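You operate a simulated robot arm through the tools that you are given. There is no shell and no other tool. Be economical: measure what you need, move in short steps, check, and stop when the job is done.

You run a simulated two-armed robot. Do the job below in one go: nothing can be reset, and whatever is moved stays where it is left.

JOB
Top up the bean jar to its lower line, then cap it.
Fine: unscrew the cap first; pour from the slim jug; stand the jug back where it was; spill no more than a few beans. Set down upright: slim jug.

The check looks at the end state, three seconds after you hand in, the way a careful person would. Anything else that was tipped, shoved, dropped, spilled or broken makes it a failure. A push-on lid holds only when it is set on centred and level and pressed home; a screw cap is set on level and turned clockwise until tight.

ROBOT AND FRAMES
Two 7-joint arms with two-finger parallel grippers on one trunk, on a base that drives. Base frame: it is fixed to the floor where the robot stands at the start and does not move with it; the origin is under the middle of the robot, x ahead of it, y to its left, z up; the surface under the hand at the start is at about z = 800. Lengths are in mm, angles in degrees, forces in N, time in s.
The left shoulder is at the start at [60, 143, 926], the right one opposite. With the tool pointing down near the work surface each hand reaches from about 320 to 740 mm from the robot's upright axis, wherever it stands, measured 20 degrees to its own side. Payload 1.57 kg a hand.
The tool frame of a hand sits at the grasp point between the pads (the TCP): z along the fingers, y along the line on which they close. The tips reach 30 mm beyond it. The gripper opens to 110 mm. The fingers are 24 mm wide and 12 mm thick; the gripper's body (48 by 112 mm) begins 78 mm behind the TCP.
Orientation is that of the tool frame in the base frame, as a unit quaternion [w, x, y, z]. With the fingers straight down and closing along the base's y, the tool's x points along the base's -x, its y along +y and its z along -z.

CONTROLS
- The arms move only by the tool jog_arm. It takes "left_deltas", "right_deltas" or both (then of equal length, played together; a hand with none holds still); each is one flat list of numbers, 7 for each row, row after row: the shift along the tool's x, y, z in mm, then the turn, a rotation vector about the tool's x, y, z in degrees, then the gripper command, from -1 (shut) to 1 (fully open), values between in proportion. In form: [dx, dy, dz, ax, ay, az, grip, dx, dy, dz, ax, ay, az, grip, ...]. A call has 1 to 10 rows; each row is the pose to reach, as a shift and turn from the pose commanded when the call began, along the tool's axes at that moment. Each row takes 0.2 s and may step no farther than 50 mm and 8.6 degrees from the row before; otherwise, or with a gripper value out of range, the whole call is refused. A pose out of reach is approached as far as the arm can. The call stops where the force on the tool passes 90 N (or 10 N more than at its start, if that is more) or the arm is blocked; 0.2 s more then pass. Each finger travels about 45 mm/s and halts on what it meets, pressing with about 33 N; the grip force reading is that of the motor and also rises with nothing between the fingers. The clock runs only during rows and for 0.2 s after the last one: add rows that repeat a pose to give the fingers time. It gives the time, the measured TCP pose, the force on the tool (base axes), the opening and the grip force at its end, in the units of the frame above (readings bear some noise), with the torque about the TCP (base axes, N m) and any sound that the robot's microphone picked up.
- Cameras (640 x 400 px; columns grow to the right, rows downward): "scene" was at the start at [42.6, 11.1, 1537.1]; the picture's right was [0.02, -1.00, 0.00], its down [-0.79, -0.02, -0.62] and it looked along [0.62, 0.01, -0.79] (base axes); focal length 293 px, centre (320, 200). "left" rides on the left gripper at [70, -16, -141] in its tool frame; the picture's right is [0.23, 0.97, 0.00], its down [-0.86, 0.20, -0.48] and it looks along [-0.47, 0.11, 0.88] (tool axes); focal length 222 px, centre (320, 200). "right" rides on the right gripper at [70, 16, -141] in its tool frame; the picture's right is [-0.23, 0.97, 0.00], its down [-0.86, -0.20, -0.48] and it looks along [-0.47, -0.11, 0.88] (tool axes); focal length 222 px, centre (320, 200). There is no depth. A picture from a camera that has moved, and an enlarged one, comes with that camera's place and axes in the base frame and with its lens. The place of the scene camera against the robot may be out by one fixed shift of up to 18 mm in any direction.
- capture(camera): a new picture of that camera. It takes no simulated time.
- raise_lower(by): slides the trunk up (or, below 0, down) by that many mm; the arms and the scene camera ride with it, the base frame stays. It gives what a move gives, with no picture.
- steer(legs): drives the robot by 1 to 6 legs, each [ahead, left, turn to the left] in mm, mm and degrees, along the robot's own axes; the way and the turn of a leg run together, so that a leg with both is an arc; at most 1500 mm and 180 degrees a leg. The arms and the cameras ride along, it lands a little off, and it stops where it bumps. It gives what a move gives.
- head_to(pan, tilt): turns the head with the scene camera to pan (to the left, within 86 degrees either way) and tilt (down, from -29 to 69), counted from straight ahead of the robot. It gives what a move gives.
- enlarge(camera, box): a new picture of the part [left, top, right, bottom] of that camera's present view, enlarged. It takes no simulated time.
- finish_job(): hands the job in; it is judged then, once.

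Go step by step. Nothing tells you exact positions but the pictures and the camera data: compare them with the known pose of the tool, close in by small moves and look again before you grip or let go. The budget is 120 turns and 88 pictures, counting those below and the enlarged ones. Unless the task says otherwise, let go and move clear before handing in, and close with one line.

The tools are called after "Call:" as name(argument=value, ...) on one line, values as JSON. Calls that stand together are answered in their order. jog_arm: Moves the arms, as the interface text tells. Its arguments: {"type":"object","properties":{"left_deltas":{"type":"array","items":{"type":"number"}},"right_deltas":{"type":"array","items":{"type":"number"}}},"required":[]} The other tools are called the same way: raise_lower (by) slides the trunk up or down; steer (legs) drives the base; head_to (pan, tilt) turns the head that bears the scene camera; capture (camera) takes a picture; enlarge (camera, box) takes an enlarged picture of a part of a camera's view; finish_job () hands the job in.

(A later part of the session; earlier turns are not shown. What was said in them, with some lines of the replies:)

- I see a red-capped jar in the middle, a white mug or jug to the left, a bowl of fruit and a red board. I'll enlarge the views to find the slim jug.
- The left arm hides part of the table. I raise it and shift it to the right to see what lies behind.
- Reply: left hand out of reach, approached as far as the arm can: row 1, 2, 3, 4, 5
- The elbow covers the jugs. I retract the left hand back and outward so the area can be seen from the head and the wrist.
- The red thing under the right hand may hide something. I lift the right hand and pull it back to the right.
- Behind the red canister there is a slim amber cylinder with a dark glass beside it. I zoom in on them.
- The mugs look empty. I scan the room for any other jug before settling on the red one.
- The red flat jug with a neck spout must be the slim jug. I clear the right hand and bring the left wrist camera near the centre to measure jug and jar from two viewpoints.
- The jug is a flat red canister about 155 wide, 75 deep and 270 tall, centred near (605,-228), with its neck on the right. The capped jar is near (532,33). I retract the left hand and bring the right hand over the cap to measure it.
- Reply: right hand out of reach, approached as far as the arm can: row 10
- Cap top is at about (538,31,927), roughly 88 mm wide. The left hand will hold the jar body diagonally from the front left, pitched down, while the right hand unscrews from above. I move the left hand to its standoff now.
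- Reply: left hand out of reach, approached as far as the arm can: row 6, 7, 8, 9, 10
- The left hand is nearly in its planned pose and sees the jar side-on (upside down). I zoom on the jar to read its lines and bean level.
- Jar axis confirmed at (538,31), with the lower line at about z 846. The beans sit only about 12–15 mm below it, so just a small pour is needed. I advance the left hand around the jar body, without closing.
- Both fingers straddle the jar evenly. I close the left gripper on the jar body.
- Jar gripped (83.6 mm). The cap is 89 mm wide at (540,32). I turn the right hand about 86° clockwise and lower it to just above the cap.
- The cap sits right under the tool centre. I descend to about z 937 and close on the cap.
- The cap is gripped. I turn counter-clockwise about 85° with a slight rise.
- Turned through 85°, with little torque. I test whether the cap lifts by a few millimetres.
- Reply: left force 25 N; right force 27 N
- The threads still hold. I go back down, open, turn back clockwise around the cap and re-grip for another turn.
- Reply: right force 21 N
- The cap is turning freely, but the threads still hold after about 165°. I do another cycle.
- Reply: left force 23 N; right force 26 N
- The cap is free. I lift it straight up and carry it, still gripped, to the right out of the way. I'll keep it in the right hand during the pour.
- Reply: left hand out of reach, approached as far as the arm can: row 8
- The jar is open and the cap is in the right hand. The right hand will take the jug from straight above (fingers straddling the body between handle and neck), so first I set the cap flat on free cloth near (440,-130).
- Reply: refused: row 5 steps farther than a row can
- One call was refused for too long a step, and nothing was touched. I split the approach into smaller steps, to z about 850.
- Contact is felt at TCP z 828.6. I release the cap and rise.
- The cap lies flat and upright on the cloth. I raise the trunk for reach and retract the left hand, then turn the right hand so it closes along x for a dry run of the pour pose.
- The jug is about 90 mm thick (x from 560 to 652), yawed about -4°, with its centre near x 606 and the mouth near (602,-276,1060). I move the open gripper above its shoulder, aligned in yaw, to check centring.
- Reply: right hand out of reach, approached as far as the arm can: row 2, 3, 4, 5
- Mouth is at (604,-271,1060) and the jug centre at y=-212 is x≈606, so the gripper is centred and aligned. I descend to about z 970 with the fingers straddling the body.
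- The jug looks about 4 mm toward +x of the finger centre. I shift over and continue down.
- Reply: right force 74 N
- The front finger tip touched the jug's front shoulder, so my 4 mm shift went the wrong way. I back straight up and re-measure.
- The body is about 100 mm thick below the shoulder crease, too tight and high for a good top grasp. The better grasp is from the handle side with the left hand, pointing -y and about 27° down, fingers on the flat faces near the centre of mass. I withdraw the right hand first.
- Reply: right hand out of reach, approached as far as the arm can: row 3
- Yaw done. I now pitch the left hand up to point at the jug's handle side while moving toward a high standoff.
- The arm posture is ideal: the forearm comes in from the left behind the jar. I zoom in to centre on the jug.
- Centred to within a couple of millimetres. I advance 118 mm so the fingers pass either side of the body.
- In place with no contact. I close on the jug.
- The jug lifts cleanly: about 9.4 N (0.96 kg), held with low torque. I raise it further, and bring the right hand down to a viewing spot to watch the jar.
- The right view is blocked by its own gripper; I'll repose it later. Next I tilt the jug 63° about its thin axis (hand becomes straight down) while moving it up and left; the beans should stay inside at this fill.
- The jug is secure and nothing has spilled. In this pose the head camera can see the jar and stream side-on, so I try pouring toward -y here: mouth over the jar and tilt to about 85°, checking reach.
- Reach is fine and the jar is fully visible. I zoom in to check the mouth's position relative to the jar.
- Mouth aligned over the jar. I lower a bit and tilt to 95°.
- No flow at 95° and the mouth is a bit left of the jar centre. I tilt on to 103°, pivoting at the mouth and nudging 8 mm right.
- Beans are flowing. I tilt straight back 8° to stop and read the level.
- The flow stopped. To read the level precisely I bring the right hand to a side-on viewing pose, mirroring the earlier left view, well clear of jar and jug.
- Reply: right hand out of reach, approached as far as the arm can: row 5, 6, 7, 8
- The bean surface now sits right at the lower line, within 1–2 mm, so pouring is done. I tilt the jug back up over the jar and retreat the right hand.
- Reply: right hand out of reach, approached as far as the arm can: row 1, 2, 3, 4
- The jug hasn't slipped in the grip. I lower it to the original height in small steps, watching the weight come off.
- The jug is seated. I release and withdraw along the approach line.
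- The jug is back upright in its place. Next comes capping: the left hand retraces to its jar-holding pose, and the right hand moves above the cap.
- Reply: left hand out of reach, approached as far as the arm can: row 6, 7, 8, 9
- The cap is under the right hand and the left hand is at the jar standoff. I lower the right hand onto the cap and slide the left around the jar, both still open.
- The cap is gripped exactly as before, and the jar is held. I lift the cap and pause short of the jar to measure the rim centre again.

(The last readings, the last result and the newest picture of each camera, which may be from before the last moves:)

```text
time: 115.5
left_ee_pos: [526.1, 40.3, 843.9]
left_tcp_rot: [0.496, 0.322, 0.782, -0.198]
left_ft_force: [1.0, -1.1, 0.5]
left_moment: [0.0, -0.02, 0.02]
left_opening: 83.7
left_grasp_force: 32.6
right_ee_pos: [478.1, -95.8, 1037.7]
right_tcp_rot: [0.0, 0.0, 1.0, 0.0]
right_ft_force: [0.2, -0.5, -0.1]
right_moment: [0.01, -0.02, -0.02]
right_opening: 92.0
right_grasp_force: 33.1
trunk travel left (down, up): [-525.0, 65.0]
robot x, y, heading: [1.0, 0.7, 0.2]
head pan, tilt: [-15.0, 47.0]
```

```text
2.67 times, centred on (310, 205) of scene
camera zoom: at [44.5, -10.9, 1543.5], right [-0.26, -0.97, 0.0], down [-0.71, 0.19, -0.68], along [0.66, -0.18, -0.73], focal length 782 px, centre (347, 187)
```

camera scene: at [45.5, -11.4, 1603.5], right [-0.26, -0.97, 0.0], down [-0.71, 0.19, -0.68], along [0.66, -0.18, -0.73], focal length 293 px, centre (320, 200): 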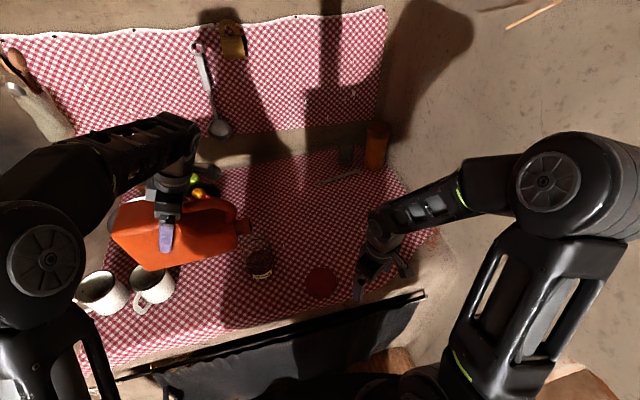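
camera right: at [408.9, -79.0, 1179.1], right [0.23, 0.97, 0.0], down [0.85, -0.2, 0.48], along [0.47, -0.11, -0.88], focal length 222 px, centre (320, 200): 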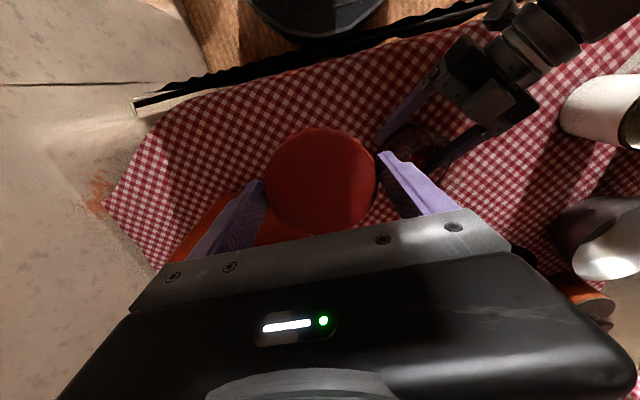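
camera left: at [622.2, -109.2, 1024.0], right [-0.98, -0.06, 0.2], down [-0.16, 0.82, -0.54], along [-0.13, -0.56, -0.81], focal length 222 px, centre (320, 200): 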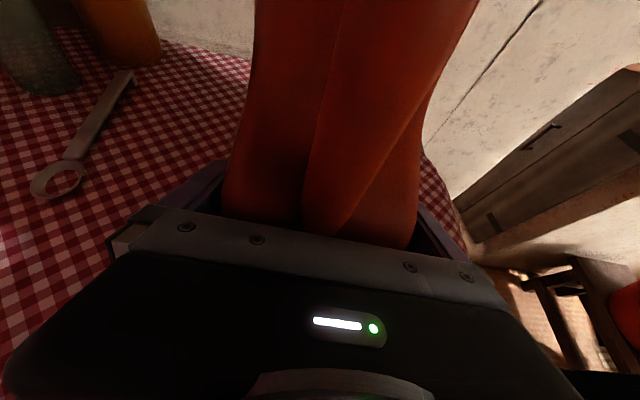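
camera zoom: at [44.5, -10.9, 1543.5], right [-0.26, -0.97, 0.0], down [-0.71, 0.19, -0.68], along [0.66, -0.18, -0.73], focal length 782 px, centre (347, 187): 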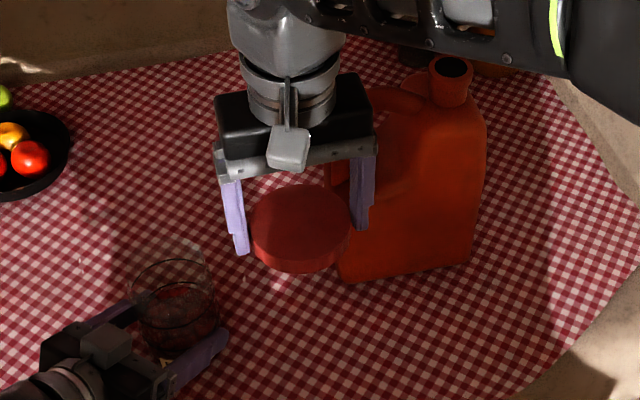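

Comparing with the pre-opening picture, the jug is back within about 2 mm, and the jar shifted a couple of mm with the new grip, to about (537,30). I bring the cap over that point and lower to just above the rim.

Call:
jog_arm(right_deltas=[-12, 28, 0, 0, 0, 0, -1, -24, 56, 0, 0, 0, 0, -1, -36, 84, 5, 0, 0, 0, -1, -48, 110, 15, 0, 0, 0, -1, -57.7, 125.8, 30, 0, 0, 0, -1, -57.7, 125.8, 55, 0, 0, 0, -1, -57.7, 125.8, 75, 0, 0, 0, -1])

Call:
enlarge(camera="scene", box=[220, 190, 310, 280])

```text
time: 117.1
left_ee_pos: [526.6, 41.2, 842.4]
left_tcp_rot: [0.496, 0.322, 0.782, -0.198]
left_ft_force: [-0.1, 0.1, -0.4]
left_moment: [-0.04, 0.05, -0.06]
left_opening: 83.7
left_grasp_force: 33.4
right_ee_pos: [536.1, 30.4, 961.7]
right_tcp_rot: [0.0, 0.001, 1.0, 0.0]
right_ft_force: [-0.3, 0.3, -0.3]
right_moment: [-0.03, 0.02, 0.01]
right_opening: 92.0
right_grasp_force: 32.6
trunk travel left (down, up): [-525.0, 65.0]
robot x, y, heading: [-0.0, 5.6, 0.1]
head pan, tilt: [-15.0, 47.0]
```

```text
4.44 times, centred on (265, 235) of scene
camera zoom: at [44.4, -10.8, 1543.5], right [-0.26, -0.97, 0.0], down [-0.71, 0.19, -0.68], along [0.66, -0.18, -0.73], focal length 1303 px, centre (564, 44)
```

zoom: 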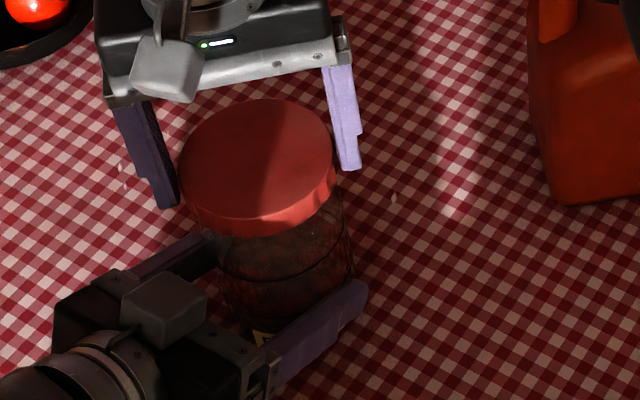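

The cap looks aligned within about 2 mm. I nudge 1.5 mm and lower slowly until it touches.

Call:
jog_arm(right_deltas=[0, -1.5, 5, 0, 0, 0, -1, 0, -1.5, 10, 0, 0, 0, -1, 0, -1.5, 14, 0, 0, 0, -1])

Call:
jog_arm(right_deltas=[0, 0, 2, 0, 0, 0, -1])

```text
time: 117.9
left_ee_pos: [526.4, 41.0, 842.2]
left_tcp_rot: [0.497, 0.321, 0.782, -0.198]
left_ft_force: [10.3, -5.1, -7.8]
left_moment: [0.04, 0.18, 0.0]
left_opening: 83.7
left_grasp_force: 33.4
right_ee_pos: [534.1, 31.5, 950.4]
right_tcp_rot: [0.001, 0.0, 1.0, 0.002]
right_ft_force: [-10.3, 3.5, 24.0]
right_moment: [-0.06, 0.59, -0.01]
right_opening: 91.9
right_grasp_force: 32.8
trunk travel left (down, up): [-525.0, 65.0]
robot x, y, heading: [-2.3, 1.0, -0.2]
head pan, tilt: [-15.0, 47.0]
```

```text
time: 118.3
left_ee_pos: [528.0, 41.3, 842.0]
left_tcp_rot: [0.497, 0.321, 0.782, -0.197]
left_ft_force: [16.2, -4.4, -13.4]
left_moment: [0.04, 0.14, 0.17]
left_opening: 83.8
left_grasp_force: 33.0
right_ee_pos: [535.2, 31.8, 950.0]
right_tcp_rot: [0.003, 0.0, 1.0, 0.002]
right_ft_force: [-12.1, 4.6, 40.3]
right_moment: [0.16, 0.14, -0.04]
right_opening: 92.6
right_grasp_force: 32.9
trunk travel left (down, up): [-525.0, 65.0]
robot x, y, heading: [1.0, 1.2, 0.2]
head pan, tilt: [-15.0, 47.0]
```

Contact comes with a sideways push toward -x/+y, so the cap is slightly off. I back up, shift (-2.5,+3) and try again.

Call:
jog_arm(right_deltas=[0, 0, -6, 0, 0, 0, -1, 2.5, 3, -6, 0, 0, 0, -1, 2.5, 3, -2, 0, 0, 0, -1, 2.5, 3, 0, 0, 0, 0, -1])

```text
time: 119.3
left_ee_pos: [525.7, 41.1, 843.8]
left_tcp_rot: [0.496, 0.322, 0.781, -0.197]
left_ft_force: [2.2, 4.3, -6.0]
left_moment: [0.0, -0.63, -0.18]
left_opening: 83.7
left_grasp_force: 32.9
right_ee_pos: [532.3, 29.9, 947.8]
right_tcp_rot: [0.004, 0.002, 1.0, 0.001]
right_ft_force: [2.9, -11.0, 39.1]
right_moment: [-0.7, -0.15, -0.05]
right_opening: 92.2
right_grasp_force: 32.7
trunk travel left (down, up): [-525.0, 65.0]
robot x, y, heading: [4.0, -2.6, 0.1]
head pan, tilt: [-15.0, 47.0]
```

Call:
jog_arm(right_deltas=[0, 0, -5, 0, 0, 0, -1, -0.7, -1.6, -5, 0, 0, 0, -1, -0.7, -1.6, -2, 0, 0, 0, -1, -0.7, -1.6, 0, 0, 0, 0, -1])

```text
time: 120.3
left_ee_pos: [526.7, 40.5, 844.0]
left_tcp_rot: [0.496, 0.322, 0.782, -0.198]
left_ft_force: [-2.1, 6.3, -3.2]
left_moment: [0.11, -0.37, -0.1]
left_opening: 84.0
left_grasp_force: 32.7
right_ee_pos: [532.4, 30.5, 949.0]
right_tcp_rot: [0.001, 0.002, 1.0, 0.001]
right_ft_force: [4.9, -12.9, 35.1]
right_moment: [-0.84, 0.05, -0.04]
right_opening: 92.3
right_grasp_force: 33.0
trunk travel left (down, up): [-525.0, 65.0]
robot x, y, heading: [4.4, 2.9, 0.1]
head pan, tilt: [-15.0, 47.0]
```

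Call:
jog_arm(right_deltas=[0, 0, -6, 0, 0, 0, -1, 0, -2, -6, 0, 0, 0, -1, 0, -2, -2, 0, 0, 0, -1, 0, -2, 0, 0, 0, 0, -1])

```text
time: 121.3
left_ee_pos: [525.4, 39.3, 842.9]
left_tcp_rot: [0.495, 0.323, 0.782, -0.199]
left_ft_force: [-2.3, -2.7, -1.2]
left_moment: [0.62, -0.08, -0.15]
left_opening: 83.6
left_grasp_force: 32.7
right_ee_pos: [532.7, 29.8, 947.9]
right_tcp_rot: [0.001, 0.001, 1.0, 0.001]
right_ft_force: [3.9, -2.1, 29.6]
right_moment: [-0.44, 0.15, -0.05]
right_opening: 92.3
right_grasp_force: 33.2
trunk travel left (down, up): [-525.0, 65.0]
robot x, y, heading: [-5.6, 3.4, 0.3]
head pan, tilt: [-15.0, 47.0]
```

The lateral load is now small, so the cap sits centred on the thread start. I turn clockwise 85° while following down slightly.

Call:
jog_arm(right_deltas=[0, 0, 0.2, 0, 0, 8.5, -1, 0, 0, 0.4, 0, 0, 17, -1, 0, 0, 0.6, 0, 0, 25.5, -1, 0, 0, 0.8, 0, 0, 34, -1, 0, 0, 1, 0, 0, 42.5, -1, 0, 0, 1.2, 0, 0, 51, -1, 0, 0, 1.4, 0, 0, 59.5, -1, 0, 0, 1.6, 0, 0, 68, -1, 0, 0, 1.8, 0, 0, 76.5, -1, 0, 0, 2, 0, 0, 85, -1])

```text
time: 123.5
left_ee_pos: [525.2, 38.5, 844.7]
left_tcp_rot: [0.497, 0.323, 0.78, -0.2]
left_ft_force: [-4.4, -16.8, -0.1]
left_moment: [0.5, -0.2, -0.16]
left_opening: 83.7
left_grasp_force: 33.0
right_ee_pos: [534.8, 30.5, 947.0]
right_tcp_rot: [0.002, 0.677, 0.736, 0.006]
right_ft_force: [9.5, 21.3, 31.8]
right_moment: [0.79, -0.43, 0.04]
right_opening: 92.4
right_grasp_force: 33.0
trunk travel left (down, up): [-525.0, 65.0]
robot x, y, heading: [-0.7, 0.3, -0.0]
head pan, tilt: [-15.0, 47.0]
```

Call:
jog_arm(right_deltas=[0, 0, -3, 0, 0, 0, -1, 0, 0, -7, 0, 0, 0, -1])

Call:
enlarge(camera="scene", box=[220, 190, 310, 280])

```text
time: 124.1
left_ee_pos: [525.1, 39.0, 846.2]
left_tcp_rot: [0.497, 0.323, 0.78, -0.2]
left_ft_force: [-15.5, -11.0, 16.3]
left_moment: [-0.02, 0.33, -0.47]
left_opening: 83.7
left_grasp_force: 32.8
right_ee_pos: [534.9, 27.2, 948.7]
right_tcp_rot: [0.002, 0.677, 0.736, 0.001]
right_ft_force: [13.3, 15.5, -4.7]
right_moment: [1.07, -1.45, 0.02]
right_opening: 92.2
right_grasp_force: 33.1
trunk travel left (down, up): [-525.0, 65.0]
robot x, y, heading: [2.6, 0.2, -0.1]
head pan, tilt: [-15.0, 47.0]
```

```text
4.44 times, centred on (265, 235) of scene
camera zoom: at [42.7, -10.2, 1543.3], right [-0.26, -0.97, 0.0], down [-0.71, 0.19, -0.68], along [0.66, -0.18, -0.73], focal length 1303 px, centre (564, 44)
```

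zoom: 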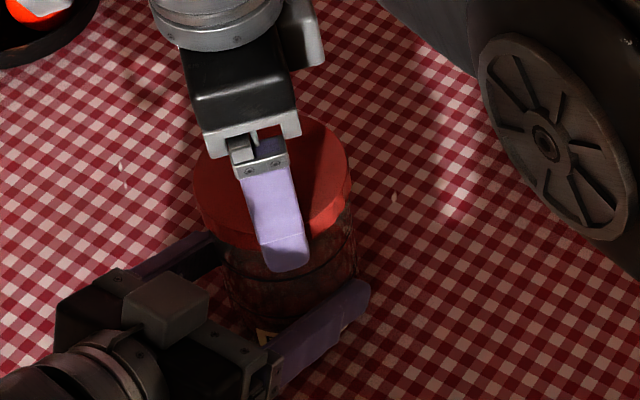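

The lift test shows the threads are holding, but there is side load. I ease down, release the cap to relax it, turn the hand back and re-grip.

Call:
jog_arm(right_deltas=[0, 0, 5, 0, 0, 0, -1, 0, 0, 5, 0, 0, 0, 1, 0, 0, 5, 0, 0, -8.5, 1, 0, 0, 5, 0, 0, -17, 1, 0, 0, 5, 0, 0, -25.5, 1, 0, 0, 5, 0, 0, -34, 1, 0, 0, 5, 0, 0, -42.5, 1, 0, 0, 5, 0, 0, -51, 1, 0, 0, 5, 0, 0, -59.5, 1, 0, 0, 5, 0, 0, -68, 1])

Call:
jog_arm(right_deltas=[0, 0, 0, 0, 0, -8.5, 1, 0, 0, 0, 0, 0, -17, 1])

Call:
capture(camera="right")

```text
time: 126.3
left_ee_pos: [526.6, 40.7, 843.1]
left_tcp_rot: [0.497, 0.322, 0.781, -0.199]
left_ft_force: [4.2, 3.0, 10.3]
left_moment: [-0.49, -0.28, 0.22]
left_opening: 83.8
left_grasp_force: 32.6
right_ee_pos: [533.4, 27.3, 944.3]
right_tcp_rot: [0.0, 0.147, 0.989, 0.001]
right_ft_force: [0.0, 0.0, 1.2]
right_moment: [0.03, 0.02, 0.0]
right_opening: 109.9
right_grasp_force: 0.1
trunk travel left (down, up): [-525.0, 65.0]
robot x, y, heading: [2.1, -3.9, -0.0]
head pan, tilt: [-15.0, 47.0]
```

```text
time: 126.9
left_ee_pos: [527.0, 40.7, 843.4]
left_tcp_rot: [0.496, 0.322, 0.782, -0.199]
left_ft_force: [2.4, 4.1, 9.7]
left_moment: [-0.43, -0.19, 0.17]
left_opening: 83.7
left_grasp_force: 33.0
right_ee_pos: [533.3, 29.0, 944.8]
right_tcp_rot: [-0.001, 0.0, 1.0, 0.0]
right_ft_force: [0.1, -0.2, 0.8]
right_moment: [-0.01, 0.02, 0.04]
right_opening: 110.1
right_grasp_force: 0.0
trunk travel left (down, up): [-525.0, 65.0]
robot x, y, heading: [-0.3, 1.1, 0.1]
head pan, tilt: [-15.0, 47.0]
```

```text
3 pictures are left
camera right: at [464.6, 44.4, 1086.8], right [0.23, 0.97, 0.0], down [0.85, -0.2, 0.48], along [0.47, -0.11, -0.88], focal length 222 px, centre (320, 200)
```

right: 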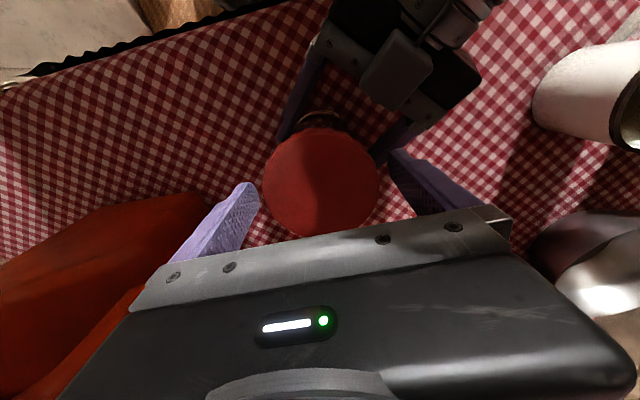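

The cap now sits flat and centred under the hand. I re-grip and turn clockwise another 76°.

Call:
jog_arm(right_deltas=[1, 0, 0, 0, 0, 0, 0.5, 1, 0, 0, 0, 0, 0, -1, 1, 0, 0, 0, 0, 0, -1, 1, 0, 0.1, 0, 0, 8.5, -1, 1, 0, 0.3, 0, 0, 17, -1, 1, 0, 0.5, 0, 0, 25.5, -1, 1, 0, 0.7, 0, 0, 34, -1, 1, 0, 0.9, 0, 0, 42.5, -1, 1, 0, 1.1, 0, 0, 51, -1, 1, 0, 1.3, 0, 0, 59.5, -1])

Call:
jog_arm(right_deltas=[0, 0, 0.2, 0, 0, 8.5, -1, 0, 0, 0.4, 0, 0, 17, -1, 0, 0, 0.5, 0, 0, 25.5, -1])

```text
time: 129.1
left_ee_pos: [524.3, 39.4, 842.8]
left_tcp_rot: [0.495, 0.323, 0.781, -0.2]
left_ft_force: [-3.0, -12.5, 0.5]
left_moment: [0.56, -0.38, -0.16]
left_opening: 84.0
left_grasp_force: 33.5
right_ee_pos: [532.8, 30.8, 944.6]
right_tcp_rot: [0.0, 0.498, 0.867, 0.003]
right_ft_force: [5.7, 14.5, 5.0]
right_moment: [0.75, -0.1, 0.08]
right_opening: 92.2
right_grasp_force: 33.0
trunk travel left (down, up): [-525.0, 65.0]
robot x, y, heading: [-0.6, 1.1, -0.0]
head pan, tilt: [-15.0, 47.0]
```

```text
time: 129.9
left_ee_pos: [525.2, 39.6, 843.6]
left_tcp_rot: [0.496, 0.324, 0.781, -0.2]
left_ft_force: [-13.1, -17.6, 0.1]
left_moment: [0.98, -1.26, -0.29]
left_opening: 83.9
left_grasp_force: 33.2
right_ee_pos: [533.0, 29.8, 945.1]
right_tcp_rot: [0.001, 0.676, 0.736, 0.003]
right_ft_force: [14.3, 17.8, 11.7]
right_moment: [0.51, 0.01, 0.15]
right_opening: 92.4
right_grasp_force: 33.2
trunk travel left (down, up): [-525.0, 65.0]
robot x, y, heading: [0.3, -3.7, 0.2]
head pan, tilt: [-15.0, 47.0]
```

Side loads suggest the hand axis is about 3 mm short of the cap centre in x. I release, return with a +3.5 mm x correction, and turn again.

Call:
jog_arm(right_deltas=[0, 0, 0, 0, 0, 0, 1, 0, 0, 0, 0, 0, 0, 1, -0.3, 3.5, 0, 0, 0, -8.5, 1, -0.3, 3.5, 0, 0, 0, -17, 1, -0.3, 3.5, 0, 0, 0, -25.5, 1, -0.3, 3.5, 0, 0, 0, -34, 1, -0.3, 3.5, 0, 0, 0, -42.5, 1, -0.3, 3.5, 0, 0, 0, -51, 1, -0.3, 3.5, 0, 0, 0, -59.5, 1, -0.3, 3.5, 0, 0, 0, -68, 1])

Call:
jog_arm(right_deltas=[0, 0, 0, 0, 0, -8.5, 1, 0, 0, 0, 0, 0, -17, 1, 0, 0, 0, 0, 0, -17, -1, 0, 0, 0, 0, 0, -17, -1, 0, 0, 0, 0, 0, -17, -1])

Call:
jog_arm(right_deltas=[0, 0, 0.1, 0, 0, 8.5, -1, 0, 0, 0.3, 0, 0, 17, -1, 0, 0, 0.5, 0, 0, 25.5, -1, 0, 0, 0.7, 0, 0, 34, -1, 0, 0, 0.9, 0, 0, 42.5, -1, 0, 0, 1.1, 0, 0, 51, -1, 0, 0, 1.3, 0, 0, 59.5, -1, 0, 0, 1.5, 0, 0, 68, -1, 0, 0, 1.7, 0, 0, 76.5, -1, 0, 0, 1.8, 0, 0, 85, -1])

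```text
time: 132.1
left_ee_pos: [527.0, 41.1, 842.2]
left_tcp_rot: [0.498, 0.321, 0.781, -0.199]
left_ft_force: [2.1, 0.5, 4.9]
left_moment: [-0.19, 0.06, 0.08]
left_opening: 83.7
left_grasp_force: 32.9
right_ee_pos: [536.6, 28.1, 943.8]
right_tcp_rot: [0.0, 0.147, 0.989, 0.0]
right_ft_force: [-0.4, -0.1, 0.5]
right_moment: [0.0, -0.01, -0.01]
right_opening: 109.9
right_grasp_force: 0.0
trunk travel left (down, up): [-525.0, 65.0]
robot x, y, heading: [-2.0, 1.7, -0.1]
head pan, tilt: [-15.0, 47.0]
```

```text
time: 133.3
left_ee_pos: [525.8, 39.3, 842.2]
left_tcp_rot: [0.496, 0.321, 0.782, -0.198]
left_ft_force: [-0.3, 4.2, 4.9]
left_moment: [-0.63, 0.07, 0.03]
left_opening: 83.7
left_grasp_force: 32.7
right_ee_pos: [536.8, 27.2, 943.0]
right_tcp_rot: [0.0, 0.0, 1.0, -0.001]
right_ft_force: [0.3, -4.9, -1.1]
right_moment: [-0.14, 0.0, 0.02]
right_opening: 91.7
right_grasp_force: 30.0
trunk travel left (down, up): [-525.0, 65.0]
robot x, y, heading: [-3.4, 3.6, 0.0]
head pan, tilt: [-15.0, 47.0]
```

```text
time: 135.5
left_ee_pos: [526.9, 39.0, 845.0]
left_tcp_rot: [0.497, 0.323, 0.781, -0.198]
left_ft_force: [2.8, 1.1, -0.5]
left_moment: [0.02, -0.13, -0.72]
left_opening: 83.7
left_grasp_force: 32.9
right_ee_pos: [535.4, 27.5, 943.6]
right_tcp_rot: [-0.001, 0.677, 0.736, 0.0]
right_ft_force: [-5.5, -3.6, 7.7]
right_moment: [-0.46, 1.09, 0.91]
right_opening: 91.5
right_grasp_force: 33.1
trunk travel left (down, up): [-525.0, 65.0]
robot x, y, heading: [1.1, 0.2, 0.1]
head pan, tilt: [-15.0, 47.0]
```

A reaction torque of 0.9 N·m now opposes the turn, with little side load, so the cap is tightening. I turn a bit further to confirm.

Call:
jog_arm(right_deltas=[0, 0, 0, 0, 0, 4, -1, 0, 0, 0, 0, 0, 8, -1])

```text
time: 136.1
left_ee_pos: [525.1, 39.7, 843.4]
left_tcp_rot: [0.497, 0.321, 0.782, -0.199]
left_ft_force: [-4.2, 2.6, 3.9]
left_moment: [-0.32, 0.14, -0.13]
left_opening: 81.6
left_grasp_force: 33.1
right_ee_pos: [537.4, 26.1, 943.5]
right_tcp_rot: [0.001, 0.727, 0.686, 0.001]
right_ft_force: [2.6, -6.5, 3.3]
right_moment: [-0.42, 0.03, 0.28]
right_opening: 91.4
right_grasp_force: 33.0
trunk travel left (down, up): [-525.0, 65.0]
robot x, y, heading: [0.5, -1.9, 0.0]
head pan, tilt: [-15.0, 47.0]
```

The jar slipped slightly in the left grip under that torque, which suggests the cap is tight. I do one more short re-grip turn to make sure.

Call:
jog_arm(right_deltas=[0, 0, 0, 0, 0, 0, 1, 0, 0, 0, 0, 0, 0, 1, 0, 0, 0, 0, 0, -8.5, 1, 0, 0, 0, 0, 0, -17, 1, 0, 0, 0, 0, 0, -25.5, 1, 0, 0, 0, 0, 0, -34, 1, 0, 0, 0, 0, 0, -42.5, 1, 0, 0, 0, 0, 0, -51, 1, 0, 0, 0, 0, 0, -51, -1, 0, 0, 0, 0, 0, -51, -1])

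Call:
jog_arm(right_deltas=[0, 0, 0, 0, 0, 0, -1, 0, 0, 0, 0, 0, 8, -1])

Call:
jog_arm(right_deltas=[0, 0, 0, 0, 0, 8, -1, 0, 0, 0, 0, 0, 16, -1])

```text
time: 138.3
left_ee_pos: [525.7, 40.0, 842.8]
left_tcp_rot: [0.497, 0.322, 0.781, -0.199]
left_ft_force: [-4.3, -3.1, 9.5]
left_moment: [-0.08, 0.16, 0.02]
left_opening: 81.6
left_grasp_force: 32.9
right_ee_pos: [535.5, 28.2, 942.5]
right_tcp_rot: [0.0, 0.358, 0.934, 0.0]
right_ft_force: [2.4, 0.0, 0.4]
right_moment: [0.07, -0.05, -0.01]
right_opening: 89.5
right_grasp_force: 18.1
trunk travel left (down, up): [-525.0, 65.0]
robot x, y, heading: [0.7, -1.0, -0.0]
head pan, tilt: [-15.0, 47.0]
```

```text
time: 138.9
left_ee_pos: [526.7, 39.6, 843.2]
left_tcp_rot: [0.496, 0.323, 0.781, -0.199]
left_ft_force: [-7.2, -2.3, 2.7]
left_moment: [0.0, -0.13, -0.3]
left_opening: 77.7
left_grasp_force: 33.5
right_ee_pos: [537.1, 27.6, 942.0]
right_tcp_rot: [0.001, 0.423, 0.906, 0.001]
right_ft_force: [7.4, -0.3, 2.4]
right_moment: [-0.07, -0.32, 0.27]
right_opening: 88.7
right_grasp_force: 33.5
trunk travel left (down, up): [-525.0, 65.0]
robot x, y, heading: [-3.3, -1.4, -0.1]
head pan, tilt: [-15.0, 47.0]
```

```text
time: 139.5
left_ee_pos: [525.5, 39.2, 841.9]
left_tcp_rot: [0.496, 0.324, 0.781, -0.2]
left_ft_force: [-16.5, -0.6, -0.4]
left_moment: [0.29, -0.89, -2.07]
left_opening: 80.9
left_grasp_force: 33.1
right_ee_pos: [536.9, 29.3, 942.6]
right_tcp_rot: [0.0, 0.545, 0.839, 0.001]
right_ft_force: [13.7, 0.1, 0.6]
right_moment: [-0.09, -0.3, 1.86]
right_opening: 90.3
right_grasp_force: 32.5
trunk travel left (down, up): [-525.0, 65.0]
robot x, y, heading: [2.9, 3.0, -0.2]
head pan, tilt: [-15.0, 47.0]
```

The torque reached 1.9 N·m, so the cap is tight. I release the cap and lift away, then open the left hand and back off.

Call:
jog_arm(right_deltas=[0, 0, 0, 0, 0, 0, 0.3, 0, 0, 0, 0, 0, 0, 1, 0, 0, 0, 0, 0, 0, 1, 0, 0, -15, 0, 0, 0, 1, 0, 0, -45, 0, 0, 0, 1, 0, 0, -85, 0, 0, 0, 1, 0, 0, -120, 0, 0, 0, 1])

Call:
jog_arm(left_deltas=[0, 0, 0, 0, 0, 0, 0.3, 0, 0, 0, 0, 0, 0, 1, 0, 0, 0, 0, 0, 0, 1, 0, 0, 0, 0, 0, 0, 1, 0, 0, -30, 0, 0, 0, 1, 0, 0, -65, 0, 0, 0, 1, 0, 0, -100, 0, 0, 0, 1, 0, 0, -140, 0, 0, 0, 1], right_deltas=[0, 0, 0, 0, 0, 0, 1, 0, 0, 0, 0, 0, 0, 1, 0, 0, 0, 0, 0, 0, 1, 20, -30, 0, 0, 0, 0, 1, 40, -60, 0, 0, 0, 0, 1, 60, -90, 0, 0, 0, 0, 1, 80, -120, 0, 0, 0, 0, 1, 100, -150, 0, 0, 0, 0, 1])

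Call:
enlarge(camera="left", box=[250, 90, 370, 230])

```text
time: 141.1
left_ee_pos: [526.5, 41.3, 843.3]
left_tcp_rot: [0.497, 0.322, 0.781, -0.199]
left_ft_force: [0.6, -0.3, -1.3]
left_moment: [0.05, 0.05, -0.02]
left_opening: 78.9
left_grasp_force: 33.0
right_ee_pos: [537.1, 28.0, 1060.9]
right_tcp_rot: [0.0, 0.545, 0.838, 0.0]
right_ft_force: [0.3, 0.5, 0.4]
right_moment: [-0.01, 0.02, 0.0]
right_opening: 110.1
right_grasp_force: 0.0
trunk travel left (down, up): [-525.0, 65.0]
robot x, y, heading: [-1.0, 1.4, 0.0]
head pan, tilt: [-15.0, 47.0]
```

```text
time: 142.9
left_ee_pos: [443.6, 133.6, 902.8]
left_tcp_rot: [0.497, 0.321, 0.781, -0.198]
left_ft_force: [0.1, 0.5, 0.9]
left_moment: [0.01, 0.01, -0.01]
left_opening: 109.8
left_grasp_force: 0.0
left hand out of reach, approached as far as the arm can: row 8
right_ee_pos: [357.2, 60.4, 1064.4]
right_tcp_rot: [0.0, 0.546, 0.838, 0.001]
right_ft_force: [0.2, 0.1, 0.2]
right_moment: [0.02, 0.0, -0.04]
right_opening: 110.1
right_grasp_force: 0.1
trunk travel left (down, up): [-525.0, 65.0]
robot x, y, heading: [-0.6, 1.3, -0.2]
head pan, tilt: [-15.0, 47.0]
```

```text
2.86 times, centred on (310, 160) of left
camera zoom: at [320.4, 231.9, 900.5], right [0.62, 0.76, -0.2], down [0.09, 0.18, 0.98], along [0.78, -0.62, 0.05], focal length 635 px, centre (349, 314)
```

zoom: 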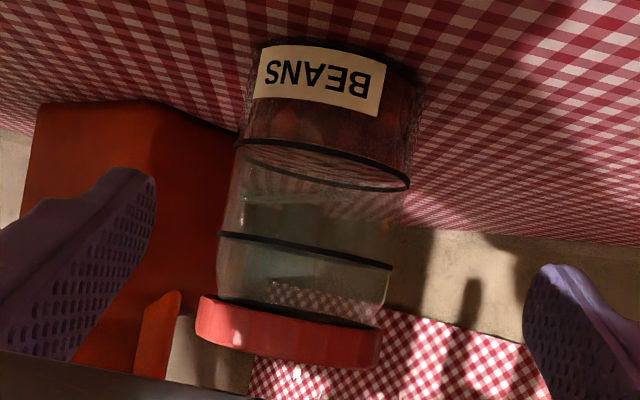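

The beans stand at the lower line, and the cap is level and seated as it was originally. I take a last overall look.

Call:
capture(camera="scene")

```text
1 pictures are left
camera scene: at [42.9, -10.4, 1543.6], right [-0.26, -0.97, 0.0], down [-0.71, 0.19, -0.68], along [0.66, -0.18, -0.73], focal length 293 px, centre (320, 200)
```

scene: 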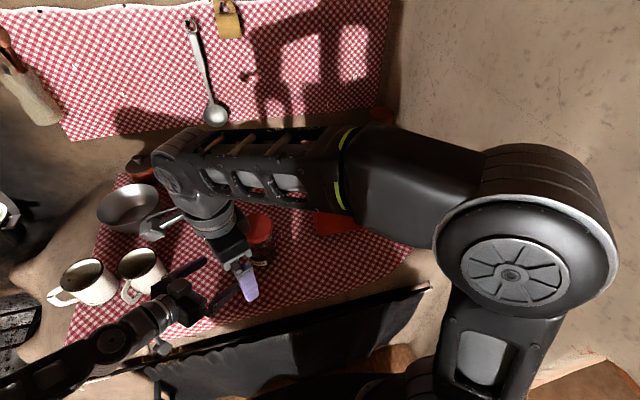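

Both hands are free. I move the right hand up and away to the right so nothing hangs near the jar.

Call:
jog_arm(right_deltas=[0, 0, -30, 0, 0, 0, 1, -32, -14, -40, 0, 0, 0, 1, -64, -28, -40, 0, 0, 0, 1, -96, -42, -40, 0, 0, 0, 1, -128, -56, -40, 0, 0, 0, 1, -160, -70, -40, 0, 0, 0, 1, -192, -84, -40, 0, 0, 0, 1, -224, -98, -40, 0, 0, 0, 1, -256, -112, -40, 0, 0, 0, 1, -288, -126, -40, 0, 0, 0, 1])

Call:
capture(camera="scene")

```text
time: 145.1
left_ee_pos: [445.5, 133.6, 900.3]
left_tcp_rot: [0.496, 0.322, 0.781, -0.199]
left_ft_force: [-0.7, 0.4, -0.5]
left_moment: [0.03, -0.01, -0.01]
left_opening: 110.1
left_grasp_force: 0.0
right_ee_pos: [358.7, -255.3, 1102.1]
right_tcp_rot: [0.001, 0.545, 0.838, 0.0]
right_ft_force: [0.4, -0.4, 0.1]
right_moment: [0.01, 0.01, 0.01]
right_opening: 109.9
right_grasp_force: 0.0
trunk travel left (down, up): [-525.0, 65.0]
robot x, y, heading: [1.9, 0.0, 0.1]
head pan, tilt: [-15.0, 47.0]
```

```text
0 pictures are left
camera scene: at [44.0, -11.3, 1543.5], right [-0.26, -0.97, 0.0], down [-0.71, 0.19, -0.68], along [0.66, -0.18, -0.73], focal length 293 px, centre (320, 200)
```

scene: 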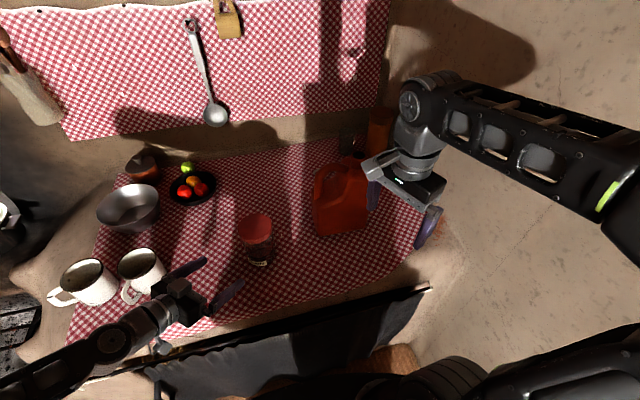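

The last picture shows the jar capped, the jug upright in its place, no spilled beans, and both hands clear. I hand in.

Call:
finish_job()

```text
The job is handed in.
```

The job is handed in: the bean jar is filled to within a millimetre or two of its lower line, the cap is screwed on level and tight, and the slim red jug stands upright within about 2 mm of where it was. No spilled beans showed in the last picture. The jar itself sits a few millimetres from where it started.
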